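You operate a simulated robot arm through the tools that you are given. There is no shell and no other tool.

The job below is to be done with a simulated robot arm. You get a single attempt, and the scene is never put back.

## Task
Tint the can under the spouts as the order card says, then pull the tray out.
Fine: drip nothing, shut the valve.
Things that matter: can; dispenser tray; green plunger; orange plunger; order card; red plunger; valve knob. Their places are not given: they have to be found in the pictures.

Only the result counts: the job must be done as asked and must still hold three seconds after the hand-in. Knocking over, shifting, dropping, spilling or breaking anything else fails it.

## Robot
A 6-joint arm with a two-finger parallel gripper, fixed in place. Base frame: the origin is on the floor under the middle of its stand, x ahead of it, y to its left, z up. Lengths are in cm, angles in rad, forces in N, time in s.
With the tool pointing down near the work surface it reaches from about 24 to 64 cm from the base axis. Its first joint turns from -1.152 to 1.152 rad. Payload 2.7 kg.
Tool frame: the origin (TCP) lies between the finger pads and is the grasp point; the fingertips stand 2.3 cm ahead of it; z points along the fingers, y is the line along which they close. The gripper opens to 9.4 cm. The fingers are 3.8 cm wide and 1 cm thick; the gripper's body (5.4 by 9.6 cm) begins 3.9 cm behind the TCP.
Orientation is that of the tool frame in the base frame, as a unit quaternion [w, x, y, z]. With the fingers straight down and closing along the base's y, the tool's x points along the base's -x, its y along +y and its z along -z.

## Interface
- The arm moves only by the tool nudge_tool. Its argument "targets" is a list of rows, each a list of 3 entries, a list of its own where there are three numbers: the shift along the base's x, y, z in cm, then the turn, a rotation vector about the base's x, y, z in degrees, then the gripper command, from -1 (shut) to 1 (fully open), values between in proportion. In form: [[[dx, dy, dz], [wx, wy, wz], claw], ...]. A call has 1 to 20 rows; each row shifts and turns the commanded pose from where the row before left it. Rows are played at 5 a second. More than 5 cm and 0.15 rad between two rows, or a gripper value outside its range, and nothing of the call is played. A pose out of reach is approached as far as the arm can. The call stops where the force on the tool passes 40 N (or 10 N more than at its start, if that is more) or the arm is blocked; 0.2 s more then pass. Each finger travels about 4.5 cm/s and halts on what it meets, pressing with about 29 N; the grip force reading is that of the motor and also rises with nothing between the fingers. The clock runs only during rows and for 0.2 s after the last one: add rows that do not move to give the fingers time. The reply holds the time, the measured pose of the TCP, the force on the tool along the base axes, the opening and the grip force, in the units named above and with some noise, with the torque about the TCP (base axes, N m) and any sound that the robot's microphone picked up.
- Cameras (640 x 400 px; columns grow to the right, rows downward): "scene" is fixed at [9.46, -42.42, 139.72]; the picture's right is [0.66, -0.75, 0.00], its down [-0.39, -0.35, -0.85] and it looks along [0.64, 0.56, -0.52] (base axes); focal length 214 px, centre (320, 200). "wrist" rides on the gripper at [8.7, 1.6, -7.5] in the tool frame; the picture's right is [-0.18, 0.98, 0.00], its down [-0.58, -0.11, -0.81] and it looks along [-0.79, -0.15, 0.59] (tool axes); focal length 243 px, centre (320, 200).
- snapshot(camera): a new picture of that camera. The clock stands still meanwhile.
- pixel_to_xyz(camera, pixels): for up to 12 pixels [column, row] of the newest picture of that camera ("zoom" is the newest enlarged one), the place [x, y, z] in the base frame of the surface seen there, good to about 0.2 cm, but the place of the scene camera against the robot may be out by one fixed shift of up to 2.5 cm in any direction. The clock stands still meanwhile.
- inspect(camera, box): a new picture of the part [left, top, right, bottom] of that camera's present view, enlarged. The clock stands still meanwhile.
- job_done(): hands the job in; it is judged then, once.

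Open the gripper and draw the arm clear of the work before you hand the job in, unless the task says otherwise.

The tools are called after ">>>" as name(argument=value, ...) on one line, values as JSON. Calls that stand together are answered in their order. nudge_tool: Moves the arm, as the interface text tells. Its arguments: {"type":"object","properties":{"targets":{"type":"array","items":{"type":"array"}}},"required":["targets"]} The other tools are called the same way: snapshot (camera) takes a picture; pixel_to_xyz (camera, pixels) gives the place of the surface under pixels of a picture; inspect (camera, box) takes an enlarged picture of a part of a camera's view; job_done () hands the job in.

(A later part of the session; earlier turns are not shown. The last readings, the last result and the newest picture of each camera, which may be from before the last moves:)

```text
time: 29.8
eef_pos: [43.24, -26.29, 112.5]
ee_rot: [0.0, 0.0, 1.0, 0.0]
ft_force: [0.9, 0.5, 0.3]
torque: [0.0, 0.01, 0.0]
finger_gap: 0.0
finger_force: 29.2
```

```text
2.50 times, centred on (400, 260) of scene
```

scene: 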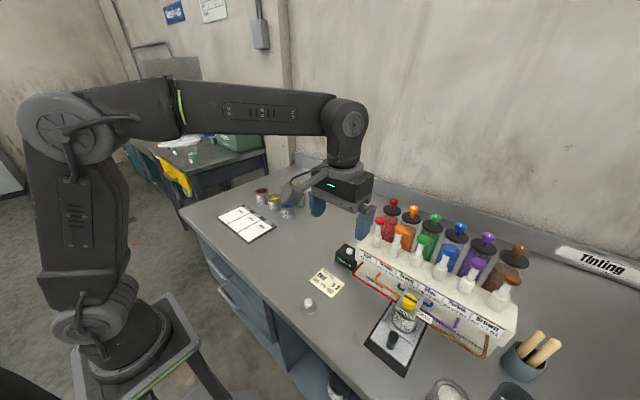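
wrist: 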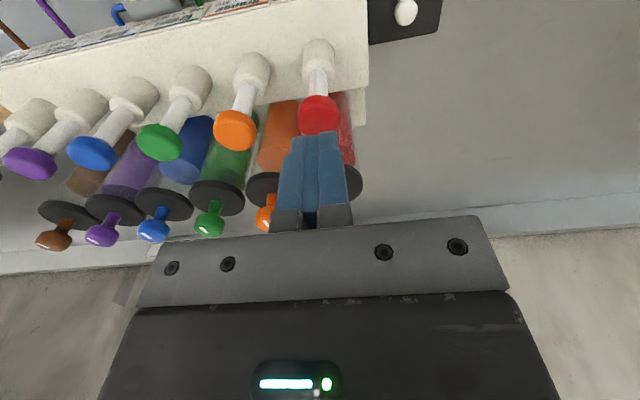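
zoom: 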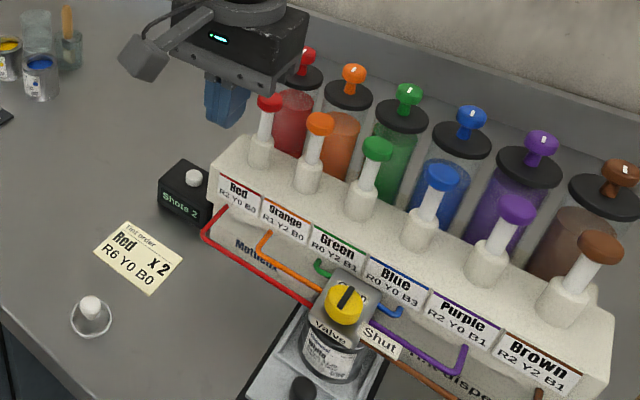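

The plunger is back up, the counter holds at 2 and the valve is still Open. I go back over the knob while turning the hand +90° and opening the fingers to about 4.7 cm.

>>> nudge_tool(targets=[[[0, -1.24, -0.5], [0, 0, 8], 0], [[0, -1.24, -0.5], [0, 0, 8], 0], [[0, -1.24, -0.5], [0, 0, 8], 0], [[0, -1.24, -0.5], [0, 0, 8], 0], [[0, -1.24, -0.5], [0, 0, 8], 0], [[0, -1.24, -0.5], [0, 0, 8], 0], [[0, -1.24, -0.5], [0, 0, 8], 0], [[0, -1.24, -0.5], [0, 0, 8], 0], [[0, -1.24, -0.5], [0, 0, 8], 0], [[0, -1.24, -0.5], [0, 0, 8], 0], [[0, -1.24, -0.5], [0, 0, 8], 0], [[0.1, 0, -1], [0, 0, 2], 0], [[0, 0, -1], [0, 0, 0], 0], [[0, 0, -1.5], [0, 0, 0], 0], [[0, 0, 0], [0, 0, 0], 0]])

>>> snapshot(camera="wrist")

>>> inspect(camera="scene", box=[340, 220, 480, 340])

```text
time: 33.0
eef_pos: [43.47, -39.87, 103.5]
ee_rot: [-0.001, 0.707, -0.707, 0.0]
ft_force: [-0.3, 0.5, -0.1]
torque: [0.0, -0.04, -0.03]
finger_gap: 4.69
finger_force: 0.2
```

```text
taken
```

wrist: 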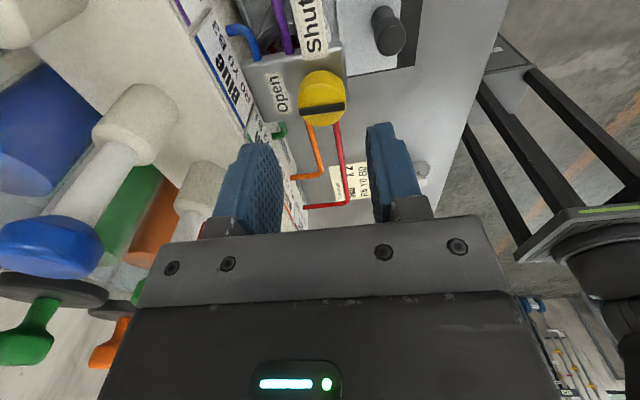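

```text
3.33 times, centred on (410, 280) of scene
```

zoom: 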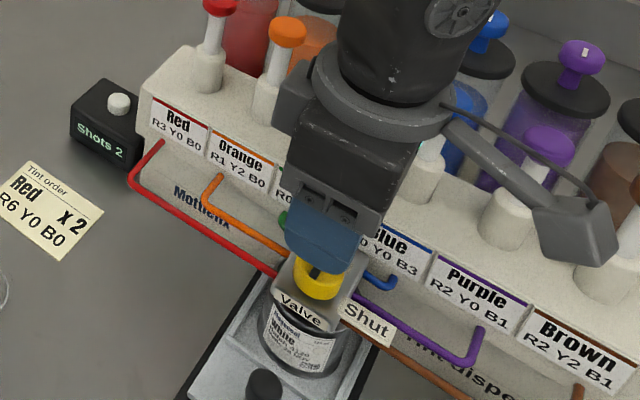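

The knob at (322, 98) lies between the fingers with the Open label beside it. I shift 0.15 in -x, by the earlier grip reading, and lower around the knob.

>>> nudge_tool(targets=[[[-0.15, -0.05, -1.5], [0, 0, 0], 0], [[0, 0, -1.5], [0, 0, 0], 0], [[0, 0, -1.2], [0, 0, 0], 0], [[0, 0, -0.9], [0, 0, 0], 0], [[0, 0, 0], [0, 0, 0], 0]])

>>> snapshot(camera="wrist")

```text
time: 34.2
eef_pos: [43.3, -39.9, 98.39]
ee_rot: [0.001, -0.707, 0.708, -0.001]
ft_force: [-0.3, -0.7, -0.5]
torque: [0.0, 0.03, 0.04]
finger_gap: 4.71
finger_force: 0.0
```

```text
taken
```

wrist: 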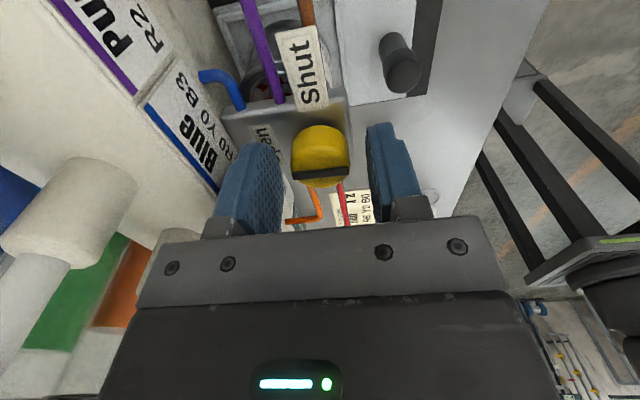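

The fingers straddle the knob at (320, 155) without contact. I close on it and read the forces.

>>> nudge_tool(targets=[[[0, 0, 0], [0, 0, 0], -0.2], [[0, 0, 0], [0, 0, 0], -1], [[0, 0, 0], [0, 0, 0], -1], [[0, 0, 0], [0, 0, 0], -1]])

```text
time: 35.2
eef_pos: [43.36, -39.87, 98.52]
ee_rot: [0.0, -0.707, 0.708, 0.0]
ft_force: [-2.8, -0.6, 0.7]
torque: [0.07, 0.45, -0.01]
finger_gap: 2.99
finger_force: 45.2
```

The grip is centred, with only about 3 N on the tool. I turn clockwise toward Shut, the first half now.

>>> nudge_tool(targets=[[[0, 0, 0], [0, 0, -7], -1], [[0, 0, 0], [0, 0, -7], -1], [[0, 0, 0], [0, 0, -7], -1], [[0, 0, 0], [0, 0, -7], -1], [[0, 0, 0], [0, 0, -7], -1], [[0, 0, 0], [0, 0, -7], -1], [[0, 0, 0], [0, 0, 0], -1]])

>>> inspect(camera="wrist", box=[256, 100, 384, 200])

```text
time: 36.8
eef_pos: [43.33, -39.87, 98.39]
ee_rot: [0.0, -0.406, 0.914, -0.001]
ft_force: [11.8, -11.4, -4.5]
torque: [-0.26, 0.3, -0.01]
finger_gap: 2.97
finger_force: 44.9
```

```text
4.00 times, centred on (320, 150) of wrist
```

zoom: 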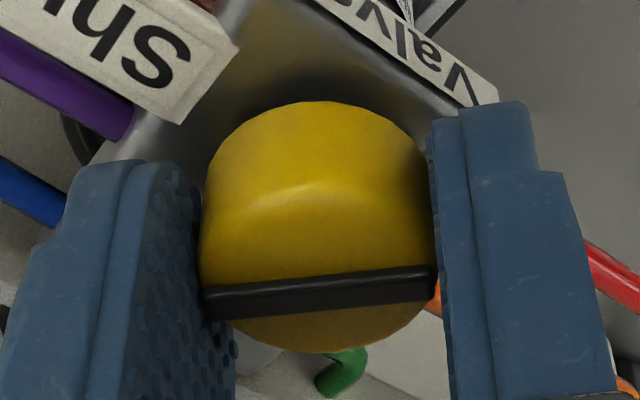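

The knob follows, now 42° back, and the forces are moderate at about 12 N. I ease the command toward them and turn the rest of the way to Shut.

>>> nudge_tool(targets=[[[0.08, -0.08, 0], [0, 0, -7], -1], [[0, 0, 0], [0, 0, -7], -1], [[0, 0, 0], [0, 0, -7], -1], [[0, 0, 0], [0, 0, -7], -1], [[0, 0, 0], [0, 0, -7], -1], [[0, 0, 0], [0, 0, -7], -1], [[0, 0, 0], [0, 0, -6], -1], [[0, 0, 0], [0, 0, 0], -1]])

>>> inspect(camera="wrist", box=[256, 100, 384, 200])

```text
time: 38.6
eef_pos: [43.37, -39.97, 98.43]
ee_rot: [0.0, 0.001, 1.0, -0.002]
ft_force: [4.3, -7.8, 0.1]
torque: [0.2, -0.02, 0.59]
finger_gap: 2.97
finger_force: 45.8
```

```text
4.00 times, centred on (320, 150) of wrist
```

zoom: 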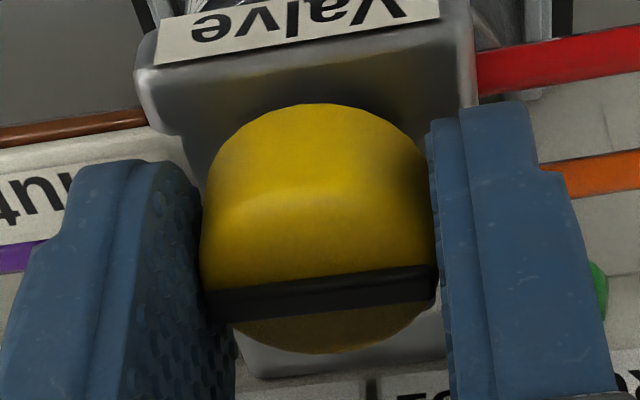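

The hand is back at its first orientation and a 0.59 N m torque about z shows the knob at its Shut stop. I release and rise straight up.

>>> nudge_tool(targets=[[[0, 0, 0], [0, 0, 0], 0.05], [[0, 0, 0], [0, 0, 0], 0.05], [[0, 0, 0.5], [0, 0, 0], 0.05], [[0, 0, 1.5], [0, 0, 0], 0.05], [[0, 0, 2], [0, 0, 0], 0.05], [[0, 0, 3], [0, 0, 0], 0.05], [[-2, 0, 1], [0, 0, 0], 0.05], [[-3, 0, 0], [0, 0, 0], 0.05], [[-3, 0, 0], [0, 0, 0], 0.05], [[-3, 0, 0], [0, 0, 0], 0.05], [[0, 0, 0], [0, 0, 0], 0.05]])

>>> snapshot(camera="wrist")

>>> inspect(camera="scene", box=[340, 260, 480, 380])

```text
time: 41.0
eef_pos: [32.29, -39.96, 106.47]
ee_rot: [0.0, 0.001, 1.0, -0.001]
ft_force: [-0.2, 0.5, -0.1]
torque: [0.0, 0.0, 0.0]
finger_gap: 4.94
finger_force: 0.1
```

```text
taken
```

wrist: 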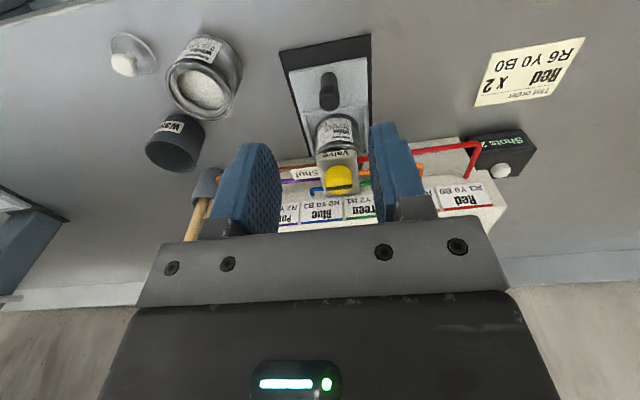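

```text
3.33 times, centred on (410, 320) of scene
```

zoom: 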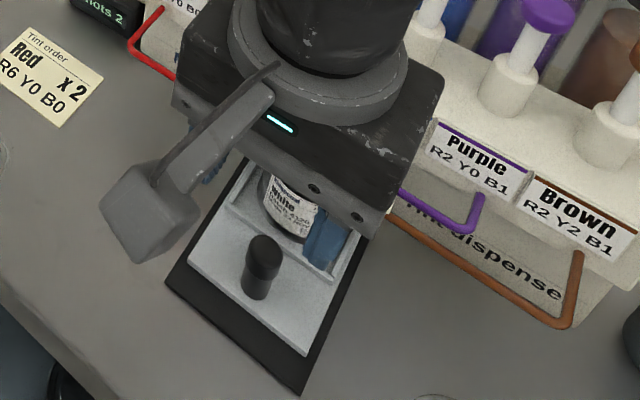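

I check from the wrist picture that the knob at (338, 180) points back at Shut, and look at the can's top under the spout.

>>> inspect(camera="wrist", box=[290, 110, 386, 200])

>>> inspect(camera="wrist", box=[270, 35, 398, 145])

>>> pixel_to_xyz(camera="zoom", pixels=[[295, 160], [295, 180], [275, 190], [315, 185], [295, 110], [295, 140], [280, 150], [310, 150]])

```text
4.44 times, centred on (338, 155) of wrist
```

zoom: 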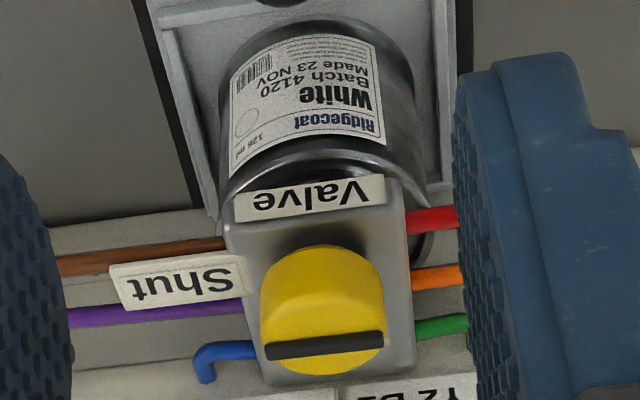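

```text
3.64 times, centred on (334, 90) of wrist
```

zoom: 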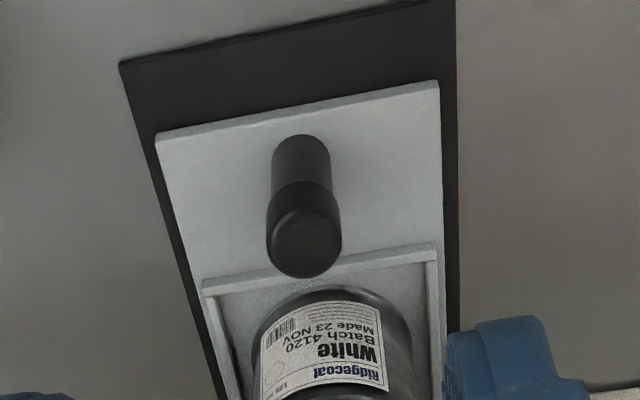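

```text
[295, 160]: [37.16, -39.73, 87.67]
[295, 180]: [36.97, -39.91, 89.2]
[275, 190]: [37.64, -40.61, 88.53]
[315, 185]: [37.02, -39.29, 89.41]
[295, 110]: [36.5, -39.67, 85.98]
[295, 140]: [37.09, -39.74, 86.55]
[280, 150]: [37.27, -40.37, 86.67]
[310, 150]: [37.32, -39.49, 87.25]
```

The bar points at Shut again. Next I check the handle, the can and valve front, and the table's front edge before gripping the handle.

>>> pixel_to_xyz(camera="zoom", pixels=[[305, 230], [285, 235], [325, 230], [300, 265], [272, 240], [338, 240], [330, 310], [160, 150], [435, 95], [130, 75], [450, 10], [230, 290]])

>>> snapshot(camera="scene")

>>> pixel_to_xyz(camera="scene", pixels=[[340, 380], [330, 385], [320, 380], [350, 390], [300, 345], [290, 340], [280, 345], [270, 330]])

>>> pixel_to_xyz(camera="wrist", pixels=[[340, 30], [340, 10], [340, 2], [250, 10], [250, 2], [200, 2], [337, 155], [337, 148], [325, 160], [350, 160], [337, 140], [337, 120]])

```text
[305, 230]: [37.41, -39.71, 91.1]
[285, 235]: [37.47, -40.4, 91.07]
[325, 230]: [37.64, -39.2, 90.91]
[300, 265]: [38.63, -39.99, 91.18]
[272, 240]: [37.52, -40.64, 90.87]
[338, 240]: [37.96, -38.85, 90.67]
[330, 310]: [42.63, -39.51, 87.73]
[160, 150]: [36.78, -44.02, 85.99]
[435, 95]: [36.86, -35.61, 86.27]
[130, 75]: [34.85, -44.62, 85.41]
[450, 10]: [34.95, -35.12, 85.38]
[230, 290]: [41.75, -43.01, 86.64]
```

```text
taken
```

scene: 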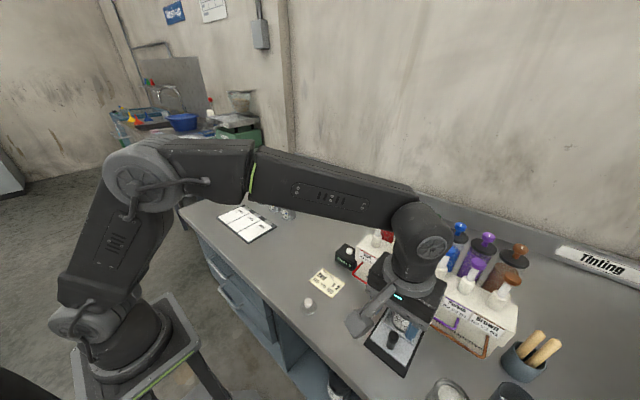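

```text
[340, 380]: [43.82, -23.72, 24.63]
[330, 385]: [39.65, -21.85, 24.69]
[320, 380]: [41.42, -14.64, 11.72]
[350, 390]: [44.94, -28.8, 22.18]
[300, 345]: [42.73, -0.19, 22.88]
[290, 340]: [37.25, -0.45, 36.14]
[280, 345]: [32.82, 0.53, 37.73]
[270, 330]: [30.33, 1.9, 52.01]
```

```text
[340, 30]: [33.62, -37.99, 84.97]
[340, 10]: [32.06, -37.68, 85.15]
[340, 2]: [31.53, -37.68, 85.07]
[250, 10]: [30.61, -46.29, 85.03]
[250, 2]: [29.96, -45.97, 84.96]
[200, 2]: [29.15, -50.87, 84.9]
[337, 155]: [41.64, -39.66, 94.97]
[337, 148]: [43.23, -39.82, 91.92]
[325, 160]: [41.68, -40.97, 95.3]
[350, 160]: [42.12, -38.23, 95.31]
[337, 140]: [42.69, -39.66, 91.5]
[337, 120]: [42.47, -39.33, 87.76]
```

The handle's top centre is about (38.0, -39.8, 91.1) and the valve block's front is at x = 41.6, so I will grip with the tool at x = 37.1. I check the table's front edge with more scene pixels.

>>> pixel_to_xyz(camera="scene", pixels=[[290, 345], [285, 335], [295, 350], [270, 315], [260, 305], [310, 365], [315, 372], [330, 382], [345, 395], [355, 397], [365, 398], [375, 399]])

>>> inspect(camera="scene", box=[240, 280, 400, 400])

```text
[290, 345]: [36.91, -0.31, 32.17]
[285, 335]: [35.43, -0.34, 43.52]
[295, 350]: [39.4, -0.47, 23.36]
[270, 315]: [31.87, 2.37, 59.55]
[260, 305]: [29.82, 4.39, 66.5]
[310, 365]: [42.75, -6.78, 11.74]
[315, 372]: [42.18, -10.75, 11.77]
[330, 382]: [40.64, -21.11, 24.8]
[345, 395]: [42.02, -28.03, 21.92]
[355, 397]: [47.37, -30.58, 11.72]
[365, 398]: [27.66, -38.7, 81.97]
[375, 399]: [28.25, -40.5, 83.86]
```

```text
3.33 times, centred on (320, 340) of scene
```

zoom: 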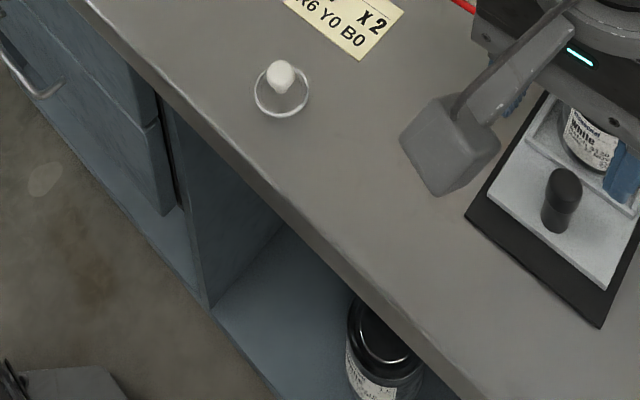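

The table's front edge is near x = 27.7, so an 8 cm pull keeps the tray on the table. I move above the handle to x = 37.1, y = -39.85 and lower part way.

>>> nudge_tool(targets=[[[2.4, 0.1, 0], [0, 0, 0], 0.05], [[2.4, 0, 0], [0, 0, 0], 0.05], [[0, 0, -3], [0, 0, 0], 0.05], [[0, 0, -3], [0, 0, 0], 0.05], [[0, 0, -3], [0, 0, 0], 0.05], [[0, 0, -3], [0, 0, 0], 0.05], [[0, 0, 0], [0, 0, 0], 0.05]])

>>> snapshot(camera="wrist")

>>> inspect(camera="scene", box=[340, 260, 460, 380])

```text
time: 42.6
eef_pos: [37.07, -39.86, 94.39]
ee_rot: [0.0, 0.0, 1.0, -0.001]
ft_force: [-0.3, -0.3, -0.5]
torque: [0.0, 0.03, 0.01]
finger_gap: 4.95
finger_force: 0.1
```

```text
taken
```

wrist: 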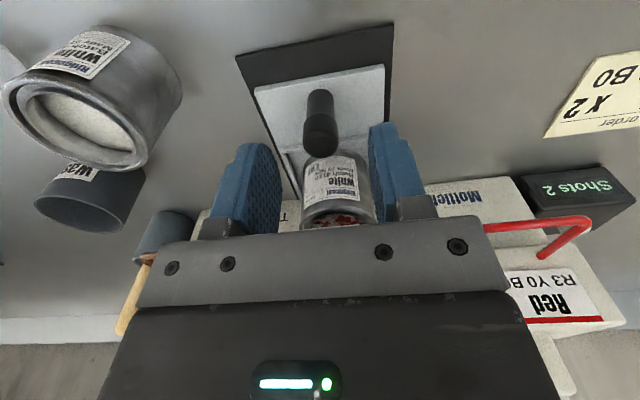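

```text
3.33 times, centred on (400, 320) of scene
```

zoom: 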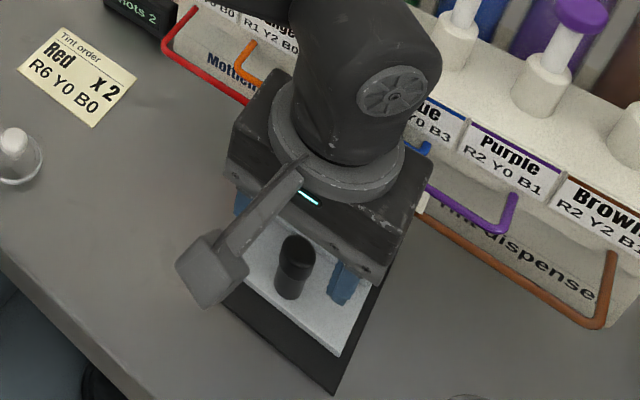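

The handle at (320, 120) lies between the fingers, and red tint shows in the can at (345, 222). I measure the handle once more before lowering.

>>> inspect(camera="wrist", box=[270, 80, 398, 240])

>>> pixel_to_xyz(camera="wrist", pixels=[[319, 132], [319, 145], [306, 135], [333, 135], [319, 105], [310, 100], [330, 100], [330, 160], [345, 222], [300, 200], [319, 152], [340, 205]])

```text
2.50 times, centred on (334, 160) of wrist
```

zoom: 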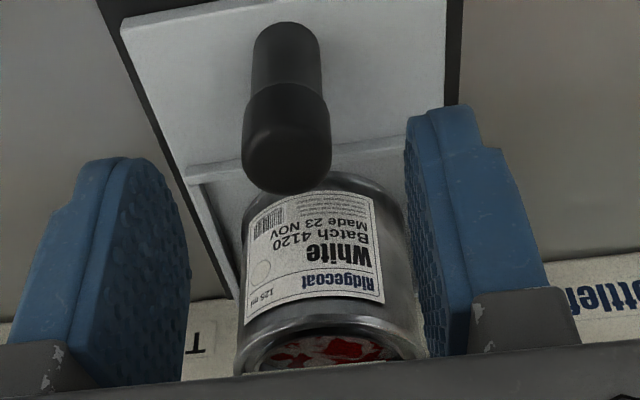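

```text
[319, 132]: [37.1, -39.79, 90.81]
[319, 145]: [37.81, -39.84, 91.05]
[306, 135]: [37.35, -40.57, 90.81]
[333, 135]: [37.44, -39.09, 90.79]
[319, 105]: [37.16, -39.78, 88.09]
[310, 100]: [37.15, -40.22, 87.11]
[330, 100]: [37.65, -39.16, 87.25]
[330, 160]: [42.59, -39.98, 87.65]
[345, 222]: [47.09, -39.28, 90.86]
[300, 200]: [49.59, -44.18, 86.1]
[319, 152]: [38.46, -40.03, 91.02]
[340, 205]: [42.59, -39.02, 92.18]
```

The handle is centred at about y = -39.85, in line with the hand. I lower 4.8 cm and then close on it.

>>> nudge_tool(targets=[[[0.1, 0, -1.5], [0, 0, 0], 0.05], [[0, 0, -1.5], [0, 0, 0], 0.05], [[0, 0, -1.2], [0, 0, 0], 0.05], [[0, 0, -0.6], [0, 0, 0], 0.05], [[0, 0, 0], [0, 0, 0], 0.05]])

>>> snapshot(camera="wrist")

```text
time: 43.1
eef_pos: [37.48, -40.19, 93.15]
ee_rot: [0.006, -0.002, 1.0, -0.007]
ft_force: [-0.1, 0.2, 2.9]
torque: [0.03, -0.16, 0.02]
finger_gap: 4.93
finger_force: 0.0
stopped in row 2: the force on the tool passed its limit at 56 N (the readings are from after the stop); the commanded pose is now the measured one
```

```text
taken
```

wrist: 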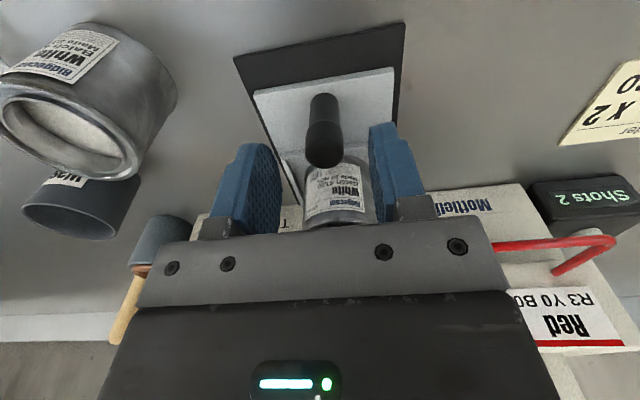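

The move stopped with a 56 N contact at z = 93.1, before the handle was reached. I look at the scene from both cameras to find what was touched.

>>> inspect(camera="scene", box=[340, 200, 500, 380])

>>> inspect(camera="scene", box=[350, 270, 450, 350])

>>> inspect(camera="wrist", box=[230, 60, 420, 240])

>>> snapshot(camera="scene")

```text
2.22 times, centred on (420, 290) of scene
```

zoom: 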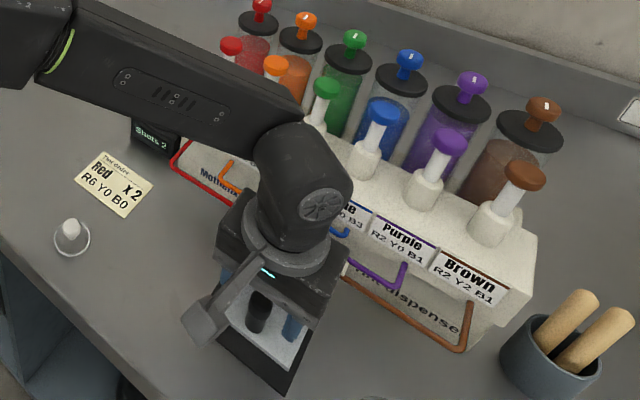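

```text
5.00 times, centred on (400, 310) of scene
```

zoom: 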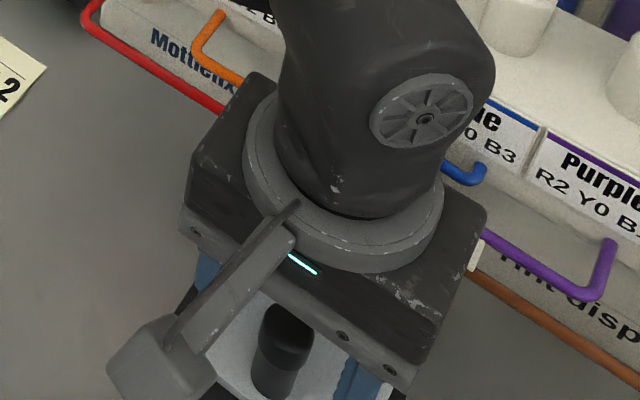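

```text
2.22 times, centred on (325, 150) of wrist
```

zoom: 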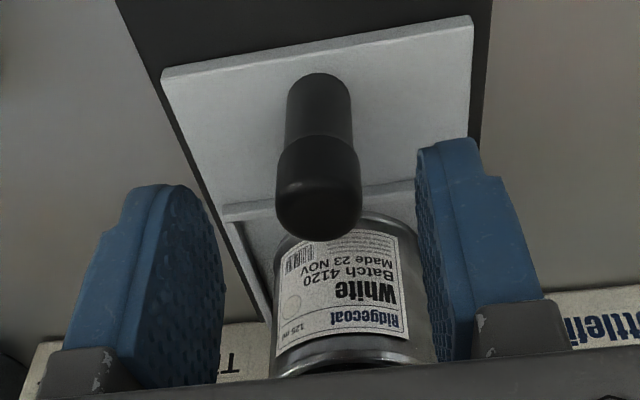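

```text
taken
```

scene: 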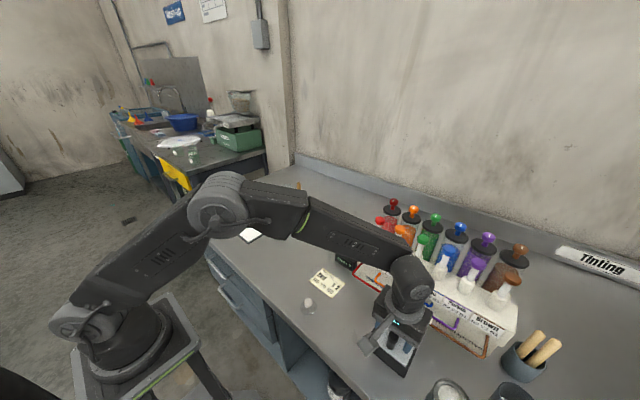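

No object looks moved. To find which part touched, I measure the gripper body's corners with the scene camera, correcting its offset of about (+0.5, +1.2, -1.25).

>>> inspect(camera="scene", box=[360, 270, 440, 350])

>>> pixel_to_xyz(camera="zoom", pixels=[[185, 230], [395, 380], [465, 215], [250, 95], [300, 300], [430, 330], [470, 245], [455, 275], [190, 200], [400, 350]])

```text
5.00 times, centred on (400, 310) of scene
```

zoom: 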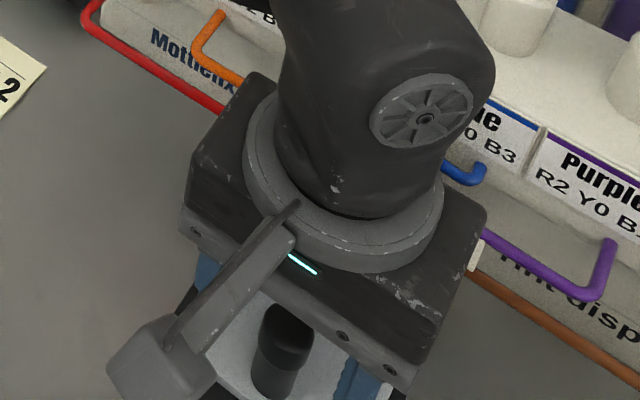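

```text
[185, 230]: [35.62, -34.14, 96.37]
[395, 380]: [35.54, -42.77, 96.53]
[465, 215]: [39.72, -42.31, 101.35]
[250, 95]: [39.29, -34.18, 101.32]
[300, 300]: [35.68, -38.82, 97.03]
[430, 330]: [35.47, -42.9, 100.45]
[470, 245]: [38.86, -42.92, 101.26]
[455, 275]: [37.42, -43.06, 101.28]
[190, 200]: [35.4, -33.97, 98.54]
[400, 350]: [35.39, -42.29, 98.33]
```

The body spans about x 34.9-40.2 and y -44 to -35.4 with its bottom at 97, clear of the knob by these numbers, and the force is now only 3 N. I check what stands near the hand before probing on.

>>> pixel_to_xyz(camera="wrist", pixels=[[90, 60], [110, 150], [170, 90], [60, 185], [325, 150], [325, 160], [325, 105], [250, 190], [385, 180], [283, 215], [338, 215], [375, 215]])

>>> nudge_tool(targets=[[[0, 0, 0], [0, 0, 0], 0.05], [[0, 0, 0], [0, 0, 0], 0.05]])

```text
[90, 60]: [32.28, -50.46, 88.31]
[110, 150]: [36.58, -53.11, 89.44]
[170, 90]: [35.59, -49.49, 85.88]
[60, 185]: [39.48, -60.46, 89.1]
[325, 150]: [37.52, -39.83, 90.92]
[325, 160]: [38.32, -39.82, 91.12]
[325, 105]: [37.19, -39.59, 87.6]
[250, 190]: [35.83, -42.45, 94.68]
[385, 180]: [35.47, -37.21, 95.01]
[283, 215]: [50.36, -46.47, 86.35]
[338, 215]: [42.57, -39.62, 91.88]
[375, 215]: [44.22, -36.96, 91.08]
```

```text
time: 43.8
eef_pos: [37.34, -40.11, 93.09]
ee_rot: [0.006, -0.002, 1.0, -0.006]
ft_force: [-1.0, -0.2, 7.1]
torque: [0.1, -0.36, 0.05]
finger_gap: 4.96
finger_force: 0.0
```

The reading of 7.1 N upward with torque (0.1, -0.36) N m puts the contact about 5 cm to +x of the tool, at about (42.5, -38.7), so the back of the gripper is resting on the knob. I rise straight up and draw back, to approach the handle later with the hand tilted away from the valve.

>>> nudge_tool(targets=[[[0, 0, 0.5], [0, 0, 0], 0.05], [[0, 0, 1], [0, 0, 0], 0.05], [[0, 0, 2.5], [0, 0, 0], 0.05], [[-1, 0.1, 2], [0, 0, 0], 0.05], [[-3, 0.1, 2], [0, 0, 0], 0.05], [[-3, 0, 1], [0, 0, 0], 0.05], [[0, 0, 0], [0, 0, 0], 0.05]])

>>> snapshot(camera="wrist")

>>> inspect(camera="wrist", box=[280, 100, 400, 220])

>>> inspect(camera="scene", box=[350, 250, 470, 350])

```text
time: 45.4
eef_pos: [30.4, -40.04, 102.02]
ee_rot: [0.006, -0.002, 1.0, -0.005]
ft_force: [-0.1, -0.4, 0.1]
torque: [-0.04, 0.05, 0.0]
finger_gap: 4.94
finger_force: 0.1
```

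```text
taken
```

wrist: 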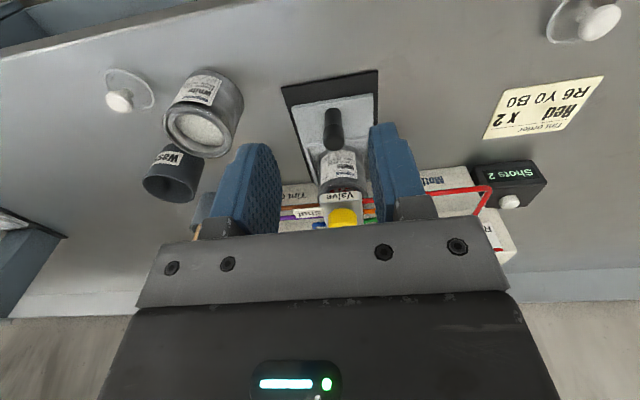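

```text
3.33 times, centred on (340, 160) of wrist
```

zoom: 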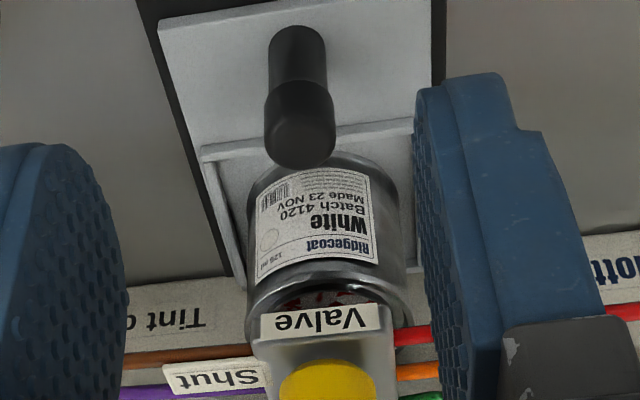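

```text
4.00 times, centred on (410, 300) of scene
```

zoom: 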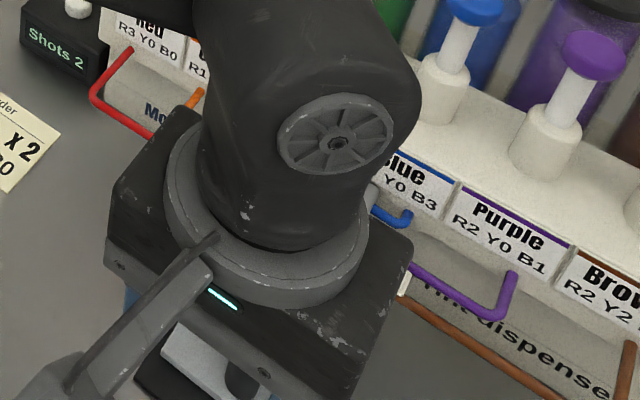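

The hand is free again and the can, tray and valve block look unchanged. I tilt the hand by 30°, fingers toward the dispenser and body away from the valve, and check the valve again.

>>> nudge_tool(targets=[[[-0.5, 0, 0.5], [0.16, -5.86, -0.04], 0.05], [[-0.5, 0.1, 0.5], [0.16, -5.86, -0.04], 0.05], [[0, 0.1, 0], [0.16, -5.86, -0.04], 0.05], [[0, 0, 0], [0.16, -5.86, -0.04], 0.05], [[0, 0, 0], [0.16, -5.86, -0.04], 0.05], [[0, 0, 0], [0, 0, 0], 0.05]])

>>> snapshot(camera="wrist")

>>> snapshot(camera="scene")

```text
time: 46.8
eef_pos: [29.56, -39.66, 103.06]
ee_rot: [0.259, 0.002, 0.966, 0.0]
ft_force: [-0.6, 0.0, 0.5]
torque: [0.01, -0.03, 0.0]
finger_gap: 4.94
finger_force: 0.0
```

```text
taken
```

wrist: 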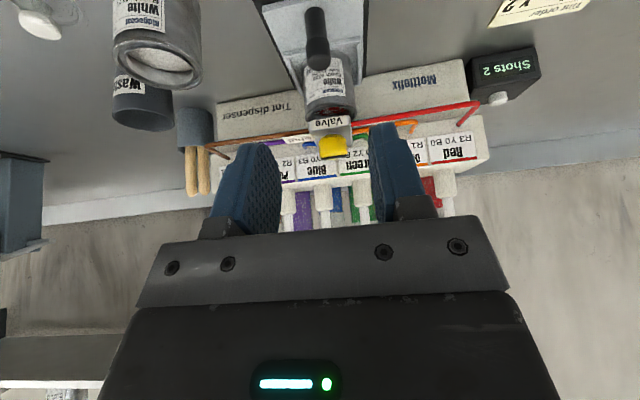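

```text
taken
```

scene: 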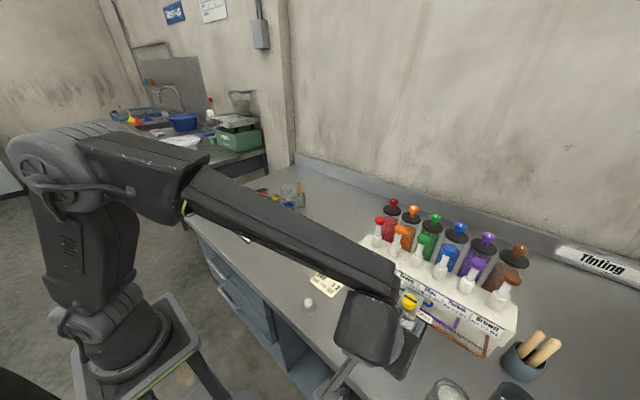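

The 30° tilt was reached, with ee_rot [0.259, 0, 0.966, 0]. I enlarge both views of the knob to make sure that the contact left it at Shut.

>>> inspect(camera="scene", box=[370, 270, 450, 330])

>>> inspect(camera="wrist", box=[280, 80, 380, 165])

>>> pixel_to_xyz(camera="wrist", pixels=[[318, 60], [318, 66], [318, 30], [307, 55], [328, 55], [330, 122], [317, 122], [345, 122], [332, 145], [334, 152], [330, 85]])

```text
6.67 times, centred on (410, 300) of scene
```

zoom: 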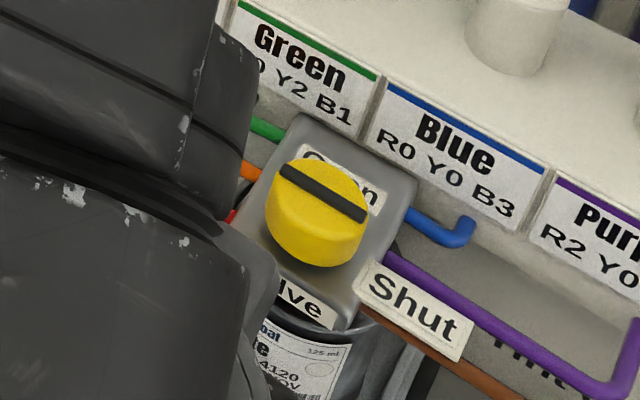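

```text
4.71 times, centred on (330, 122) of wrist
```

zoom: 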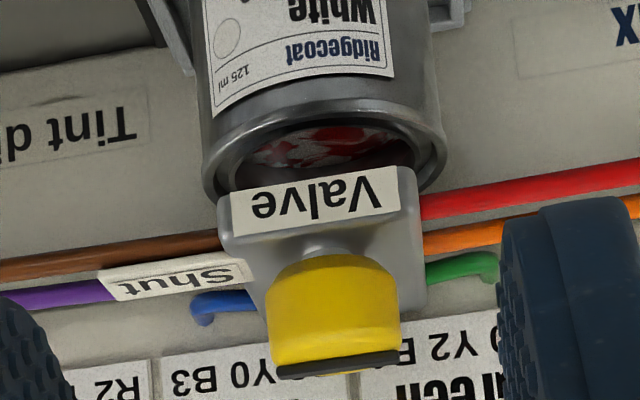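

```text
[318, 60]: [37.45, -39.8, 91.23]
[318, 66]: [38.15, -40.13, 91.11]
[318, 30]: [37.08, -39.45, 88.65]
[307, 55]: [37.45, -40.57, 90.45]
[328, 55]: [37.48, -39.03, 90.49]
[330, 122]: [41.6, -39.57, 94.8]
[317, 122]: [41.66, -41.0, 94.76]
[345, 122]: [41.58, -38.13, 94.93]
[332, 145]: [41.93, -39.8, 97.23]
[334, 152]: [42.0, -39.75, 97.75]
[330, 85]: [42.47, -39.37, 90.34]
```

The bar still looks to be at Shut, but I want to be sure the contact did not turn it a few degrees. I enlarge the knob strongly.

>>> inspect(camera="scene", box=[395, 285, 427, 305])

>>> pixel_to_xyz(camera="zoom", pixels=[[180, 120], [250, 150], [320, 185], [400, 220], [440, 240], [150, 105]])

```text
16.00 times, centred on (411, 295) of scene
```

zoom: 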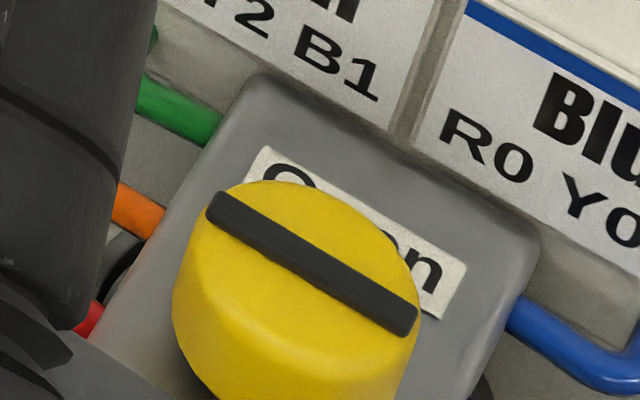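

```text
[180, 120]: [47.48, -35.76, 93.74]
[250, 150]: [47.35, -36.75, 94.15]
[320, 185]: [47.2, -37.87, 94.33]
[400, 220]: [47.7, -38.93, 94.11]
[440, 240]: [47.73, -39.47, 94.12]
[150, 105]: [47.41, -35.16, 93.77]
```

The bar's slope matches the first picture, so the knob is still at Shut. Now I approach the handle along the tilted tool axis, first to about 5 cm short of it.

>>> nudge_tool(targets=[[[1.6, -0.1, -2.6], [0, 0, 0], 0.05], [[1.6, -0.1, -2.6], [0, 0, 0], 0.05], [[1.6, 0, -2.6], [0, 0, 0], 0.05], [[0, 0, 0], [0, 0, 0], 0.05]])

>>> snapshot(camera="wrist")

>>> snapshot(camera="scene")

>>> pixel_to_xyz(camera="wrist", pixels=[[318, 95], [318, 105], [305, 100], [330, 100], [318, 70], [320, 120], [240, 180], [385, 180]])

```text
time: 47.8
eef_pos: [34.28, -39.9, 95.24]
ee_rot: [0.258, 0.001, 0.966, 0.0]
ft_force: [-0.7, 0.2, 0.5]
torque: [-0.01, 0.01, 0.0]
finger_gap: 4.96
finger_force: 0.0
```

```text
taken
```

wrist: 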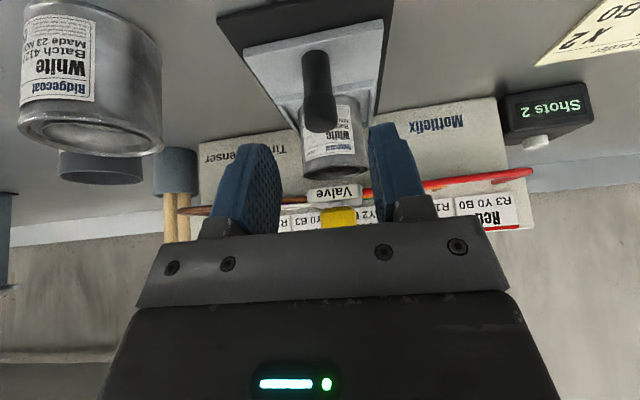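

```text
taken
```

scene: 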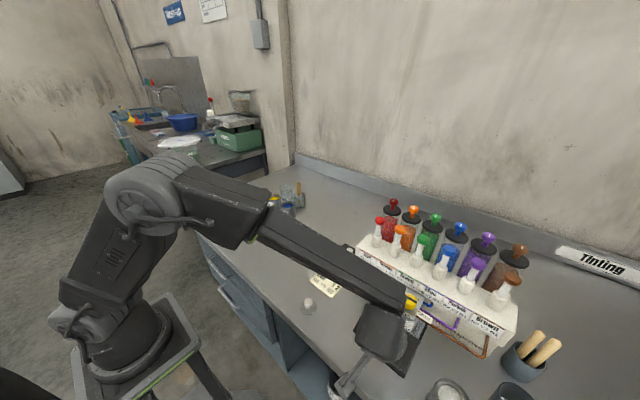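

```text
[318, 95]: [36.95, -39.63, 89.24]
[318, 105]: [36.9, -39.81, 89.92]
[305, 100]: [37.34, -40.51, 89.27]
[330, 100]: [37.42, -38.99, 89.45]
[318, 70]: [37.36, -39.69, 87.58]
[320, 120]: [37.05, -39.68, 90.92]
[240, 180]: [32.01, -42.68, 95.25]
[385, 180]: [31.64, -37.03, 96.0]
```

The handle at (318, 100) stays centred between the fingers and nothing touches. I advance slowly along the same line.

>>> nudge_tool(targets=[[[0.55, 0, -0.88], [0, 0, 0], 0.05], [[0.55, 0, -0.88], [0, 0, 0], 0.05], [[0.55, 0, -0.88], [0, 0, 0], 0.05], [[0.55, 0.02, -0.88], [0, 0, 0], 0.05], [[0, 0, 0], [0, 0, 0], 0.05]])

>>> snapshot(camera="wrist")

>>> inspect(camera="scene", box=[340, 270, 440, 400])

```text
time: 49.0
eef_pos: [36.48, -39.73, 91.79]
ee_rot: [0.258, 0.001, 0.966, 0.001]
ft_force: [0.0, 0.6, 0.7]
torque: [0.01, -0.01, -0.01]
finger_gap: 4.93
finger_force: 0.1
```

```text
taken
```

wrist: 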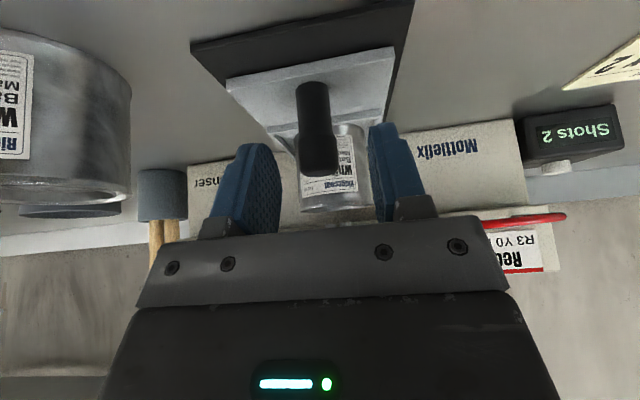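

```text
3.08 times, centred on (390, 335) of scene
```

zoom: 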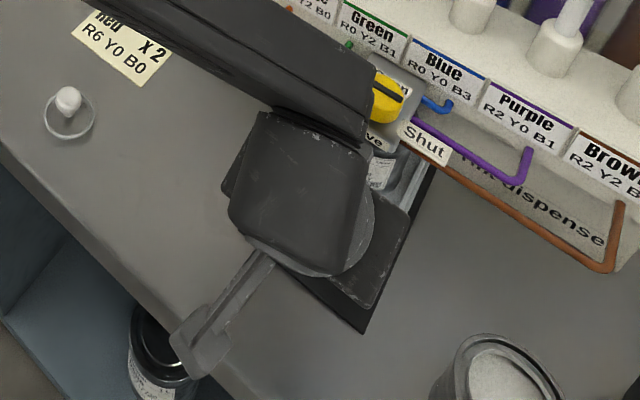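

The fingers straddle the handle at (318, 140) and no force is felt. I take the last 2 cm and then close on it.

>>> nudge_tool(targets=[[[0.4, -0.05, -0.6], [0, 0, 0], 0.05], [[0.4, 0, -0.6], [0, 0, 0], 0.05], [[0.3, 0, -0.5], [0, 0, 0], 0.05], [[0, 0, 0], [0, 0, 0], 0.05]])

>>> snapshot(camera="wrist")

```text
time: 50.0
eef_pos: [37.5, -39.93, 90.16]
ee_rot: [0.258, 0.002, 0.966, 0.001]
ft_force: [-0.3, -0.8, 0.5]
torque: [0.02, -0.02, -0.01]
finger_gap: 4.95
finger_force: 0.1
```

```text
taken
```

wrist: 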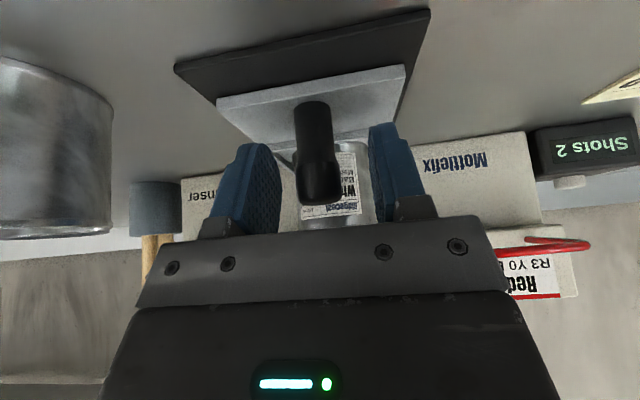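

The handle at column 318 is centred, as the knob was when gripped. I close on it.

>>> nudge_tool(targets=[[[0, 0, 0], [0, 0, 0], -0.3], [[0, 0, 0], [0, 0, 0], -0.6], [[0, 0, 0], [0, 0, 0], -1], [[0, 0, 0], [0, 0, 0], -1], [[0, 0, 0], [0, 0, 0], -1]])

```text
time: 51.1
eef_pos: [37.51, -40.11, 90.09]
ee_rot: [0.258, 0.002, 0.966, 0.0]
ft_force: [-1.0, -10.8, -6.3]
torque: [-0.82, -0.02, -0.16]
finger_gap: 2.15
finger_force: 45.7
```

The grip holds the 2.15 cm handle with a small side force of -11 N. I ease that and begin to pull gently along -x.

>>> nudge_tool(targets=[[[0, -0.12, 0.05], [0, 0, 0], -1], [[0, 0, 0], [0, 0, 0], -1], [[-0.15, 0, 0], [0, 0, 0], -1], [[-0.25, 0, 0], [0, 0, 0], -1], [[-0.3, 0, 0], [0, 0, 0], -1], [[-0.3, 0, 0], [0, 0, 0], -1], [[0, 0, 0], [0, 0, 0], -1]])

>>> snapshot(camera="wrist")

>>> inspect(camera="scene", box=[340, 270, 440, 400])

```text
time: 52.8
eef_pos: [36.46, -39.95, 90.06]
ee_rot: [0.259, 0.001, 0.966, 0.002]
ft_force: [0.5, -1.5, -7.4]
torque: [-0.86, 0.0, 0.13]
finger_gap: 2.18
finger_force: 45.1
```

```text
taken
```

wrist: 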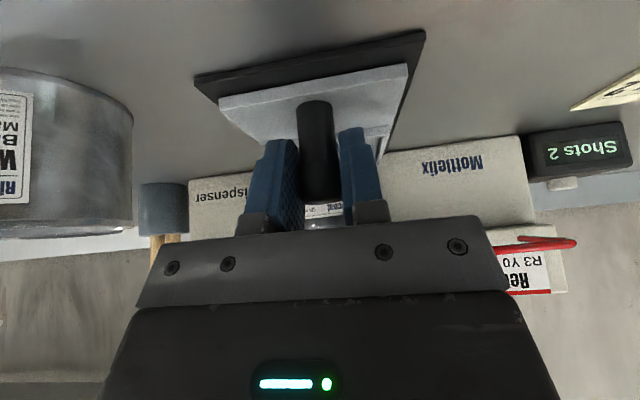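

```text
3.08 times, centred on (390, 335) of scene
```

zoom: 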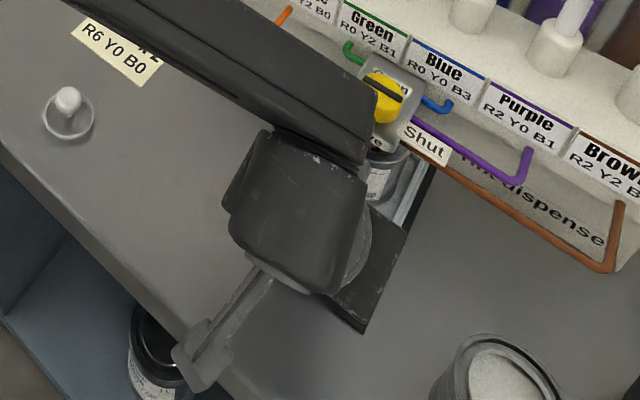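

The tray slides with the hand at almost no force and the can is coming forward from under the valve. I keep pulling slowly.

>>> nudge_tool(targets=[[[-0.3, 0, 0], [0, 0, 0], -1], [[-0.4, 0, 0], [0, 0, 0], -1], [[-0.4, 0, 0], [0, 0, 0], -1], [[-0.4, 0, 0], [0, 0, 0], -1], [[-0.4, 0, 0], [0, 0, 0], -1], [[-0.4, 0, 0], [0, 0, 0], -1], [[-0.4, 0, 0], [0, 0, 0], -1], [[-0.4, 0, 0], [0, 0, 0], -1], [[-0.4, 0, 0], [0, 0, 0], -1], [[-0.3, 0, 0], [0, 0, 0], -1], [[0, 0, 0], [0, 0, 0], -1]])

>>> snapshot(camera="wrist")

>>> inspect(camera="scene", box=[340, 270, 440, 400])

```text
time: 55.1
eef_pos: [32.76, -40.02, 90.18]
ee_rot: [0.258, 0.002, 0.966, 0.001]
ft_force: [-0.4, 10.1, -3.1]
torque: [-0.66, 0.81, 0.02]
finger_gap: 2.18
finger_force: 44.6
```

```text
taken
```

wrist: 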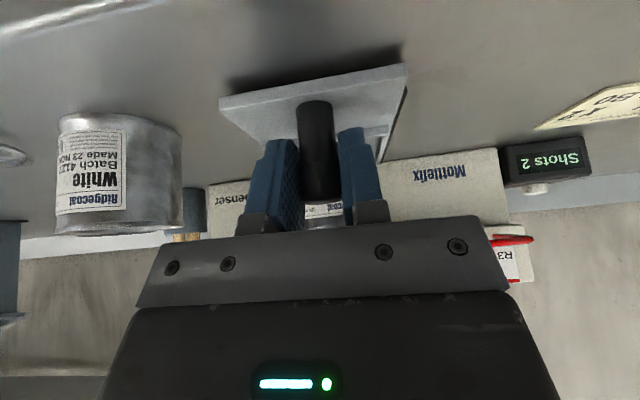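

```text
3.08 times, centred on (390, 335) of scene
```

zoom: 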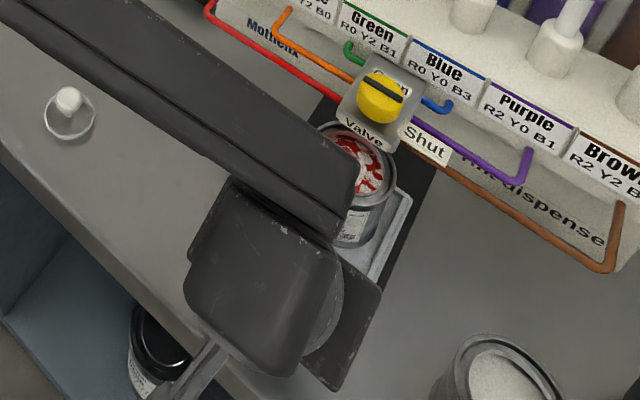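

The tray is out by about 4.8 cm, the can with red tint is emerging, and the black base is clean. I ease the 10 N side force and pull on.

>>> nudge_tool(targets=[[[-0.3, 0.06, 0], [0, 0, 0], -1], [[-0.4, 0.05, 0], [0, 0, 0], -1], [[-0.4, 0, 0], [0, 0, 0], -1], [[-0.4, 0, 0], [0, 0, 0], -1], [[-0.4, 0, 0], [0, 0, 0], -1], [[-0.4, 0, 0], [0, 0, 0], -1], [[-0.4, 0, 0], [0, 0, 0], -1], [[-0.3, 0, 0], [0, 0, 0], -1], [[0, 0, 0], [0, 0, 0], -1]])

>>> snapshot(camera="wrist")

>>> inspect(camera="scene", box=[340, 270, 440, 400])

```text
time: 57.1
eef_pos: [29.71, -40.02, 90.18]
ee_rot: [0.258, 0.003, 0.966, -0.001]
ft_force: [-0.6, -11.4, -15.0]
torque: [-0.93, 0.0, -0.11]
finger_gap: 2.16
finger_force: 44.6
```

```text
taken
```

wrist: 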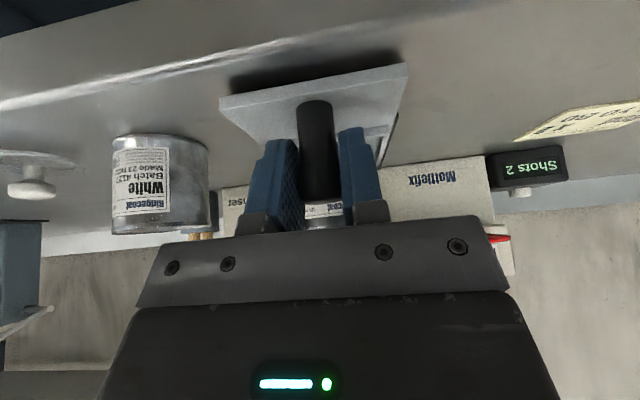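

```text
3.08 times, centred on (390, 335) of scene
```

zoom: 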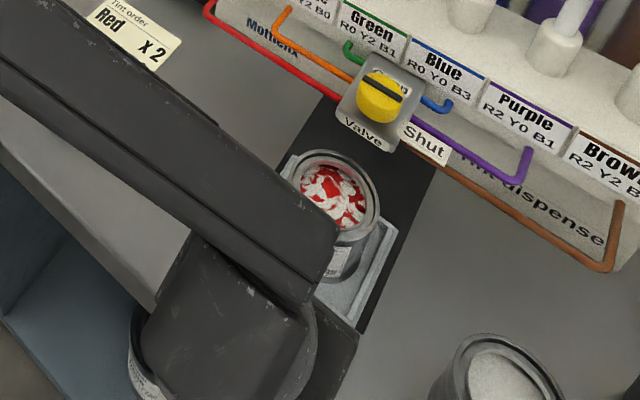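

The tray is out by 7.8 cm and the can stands clear in front of the valve block. I measure the can, tray and table edge to decide whether this is far enough.

>>> pixel_to_xyz(camera="zoom", pixels=[[335, 195], [293, 165], [335, 152], [378, 200], [385, 230], [350, 280], [390, 110], [345, 150], [310, 150], [370, 300]])

>>> pixel_to_xyz(camera="wrist", pixels=[[315, 90], [225, 105], [400, 75], [230, 115], [315, 78], [315, 60], [200, 65], [150, 65], [400, 130], [385, 150]])

>>> snapshot(camera="scene")

```text
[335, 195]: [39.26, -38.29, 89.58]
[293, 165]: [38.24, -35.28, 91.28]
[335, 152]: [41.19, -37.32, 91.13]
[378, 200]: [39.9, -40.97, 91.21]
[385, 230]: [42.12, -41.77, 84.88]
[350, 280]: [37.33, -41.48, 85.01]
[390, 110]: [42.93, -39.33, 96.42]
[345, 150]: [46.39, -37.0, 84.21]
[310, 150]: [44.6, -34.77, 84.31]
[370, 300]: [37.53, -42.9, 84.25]
```

```text
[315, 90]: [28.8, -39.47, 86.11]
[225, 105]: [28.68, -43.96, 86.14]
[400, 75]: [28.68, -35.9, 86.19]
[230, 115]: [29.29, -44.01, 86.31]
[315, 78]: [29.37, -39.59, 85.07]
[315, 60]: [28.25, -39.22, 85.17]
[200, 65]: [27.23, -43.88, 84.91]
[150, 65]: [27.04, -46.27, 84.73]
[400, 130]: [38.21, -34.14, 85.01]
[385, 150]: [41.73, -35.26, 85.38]
```

```text
taken
```

scene: 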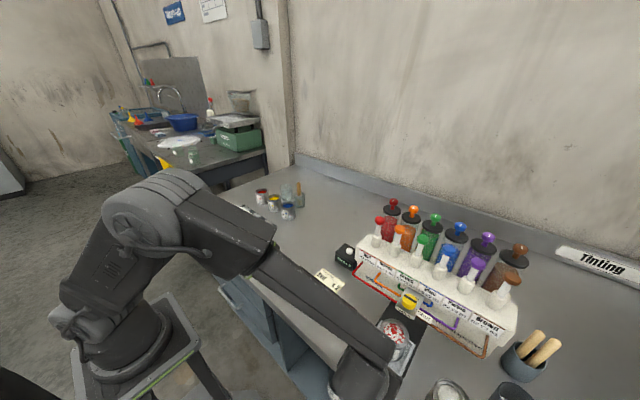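

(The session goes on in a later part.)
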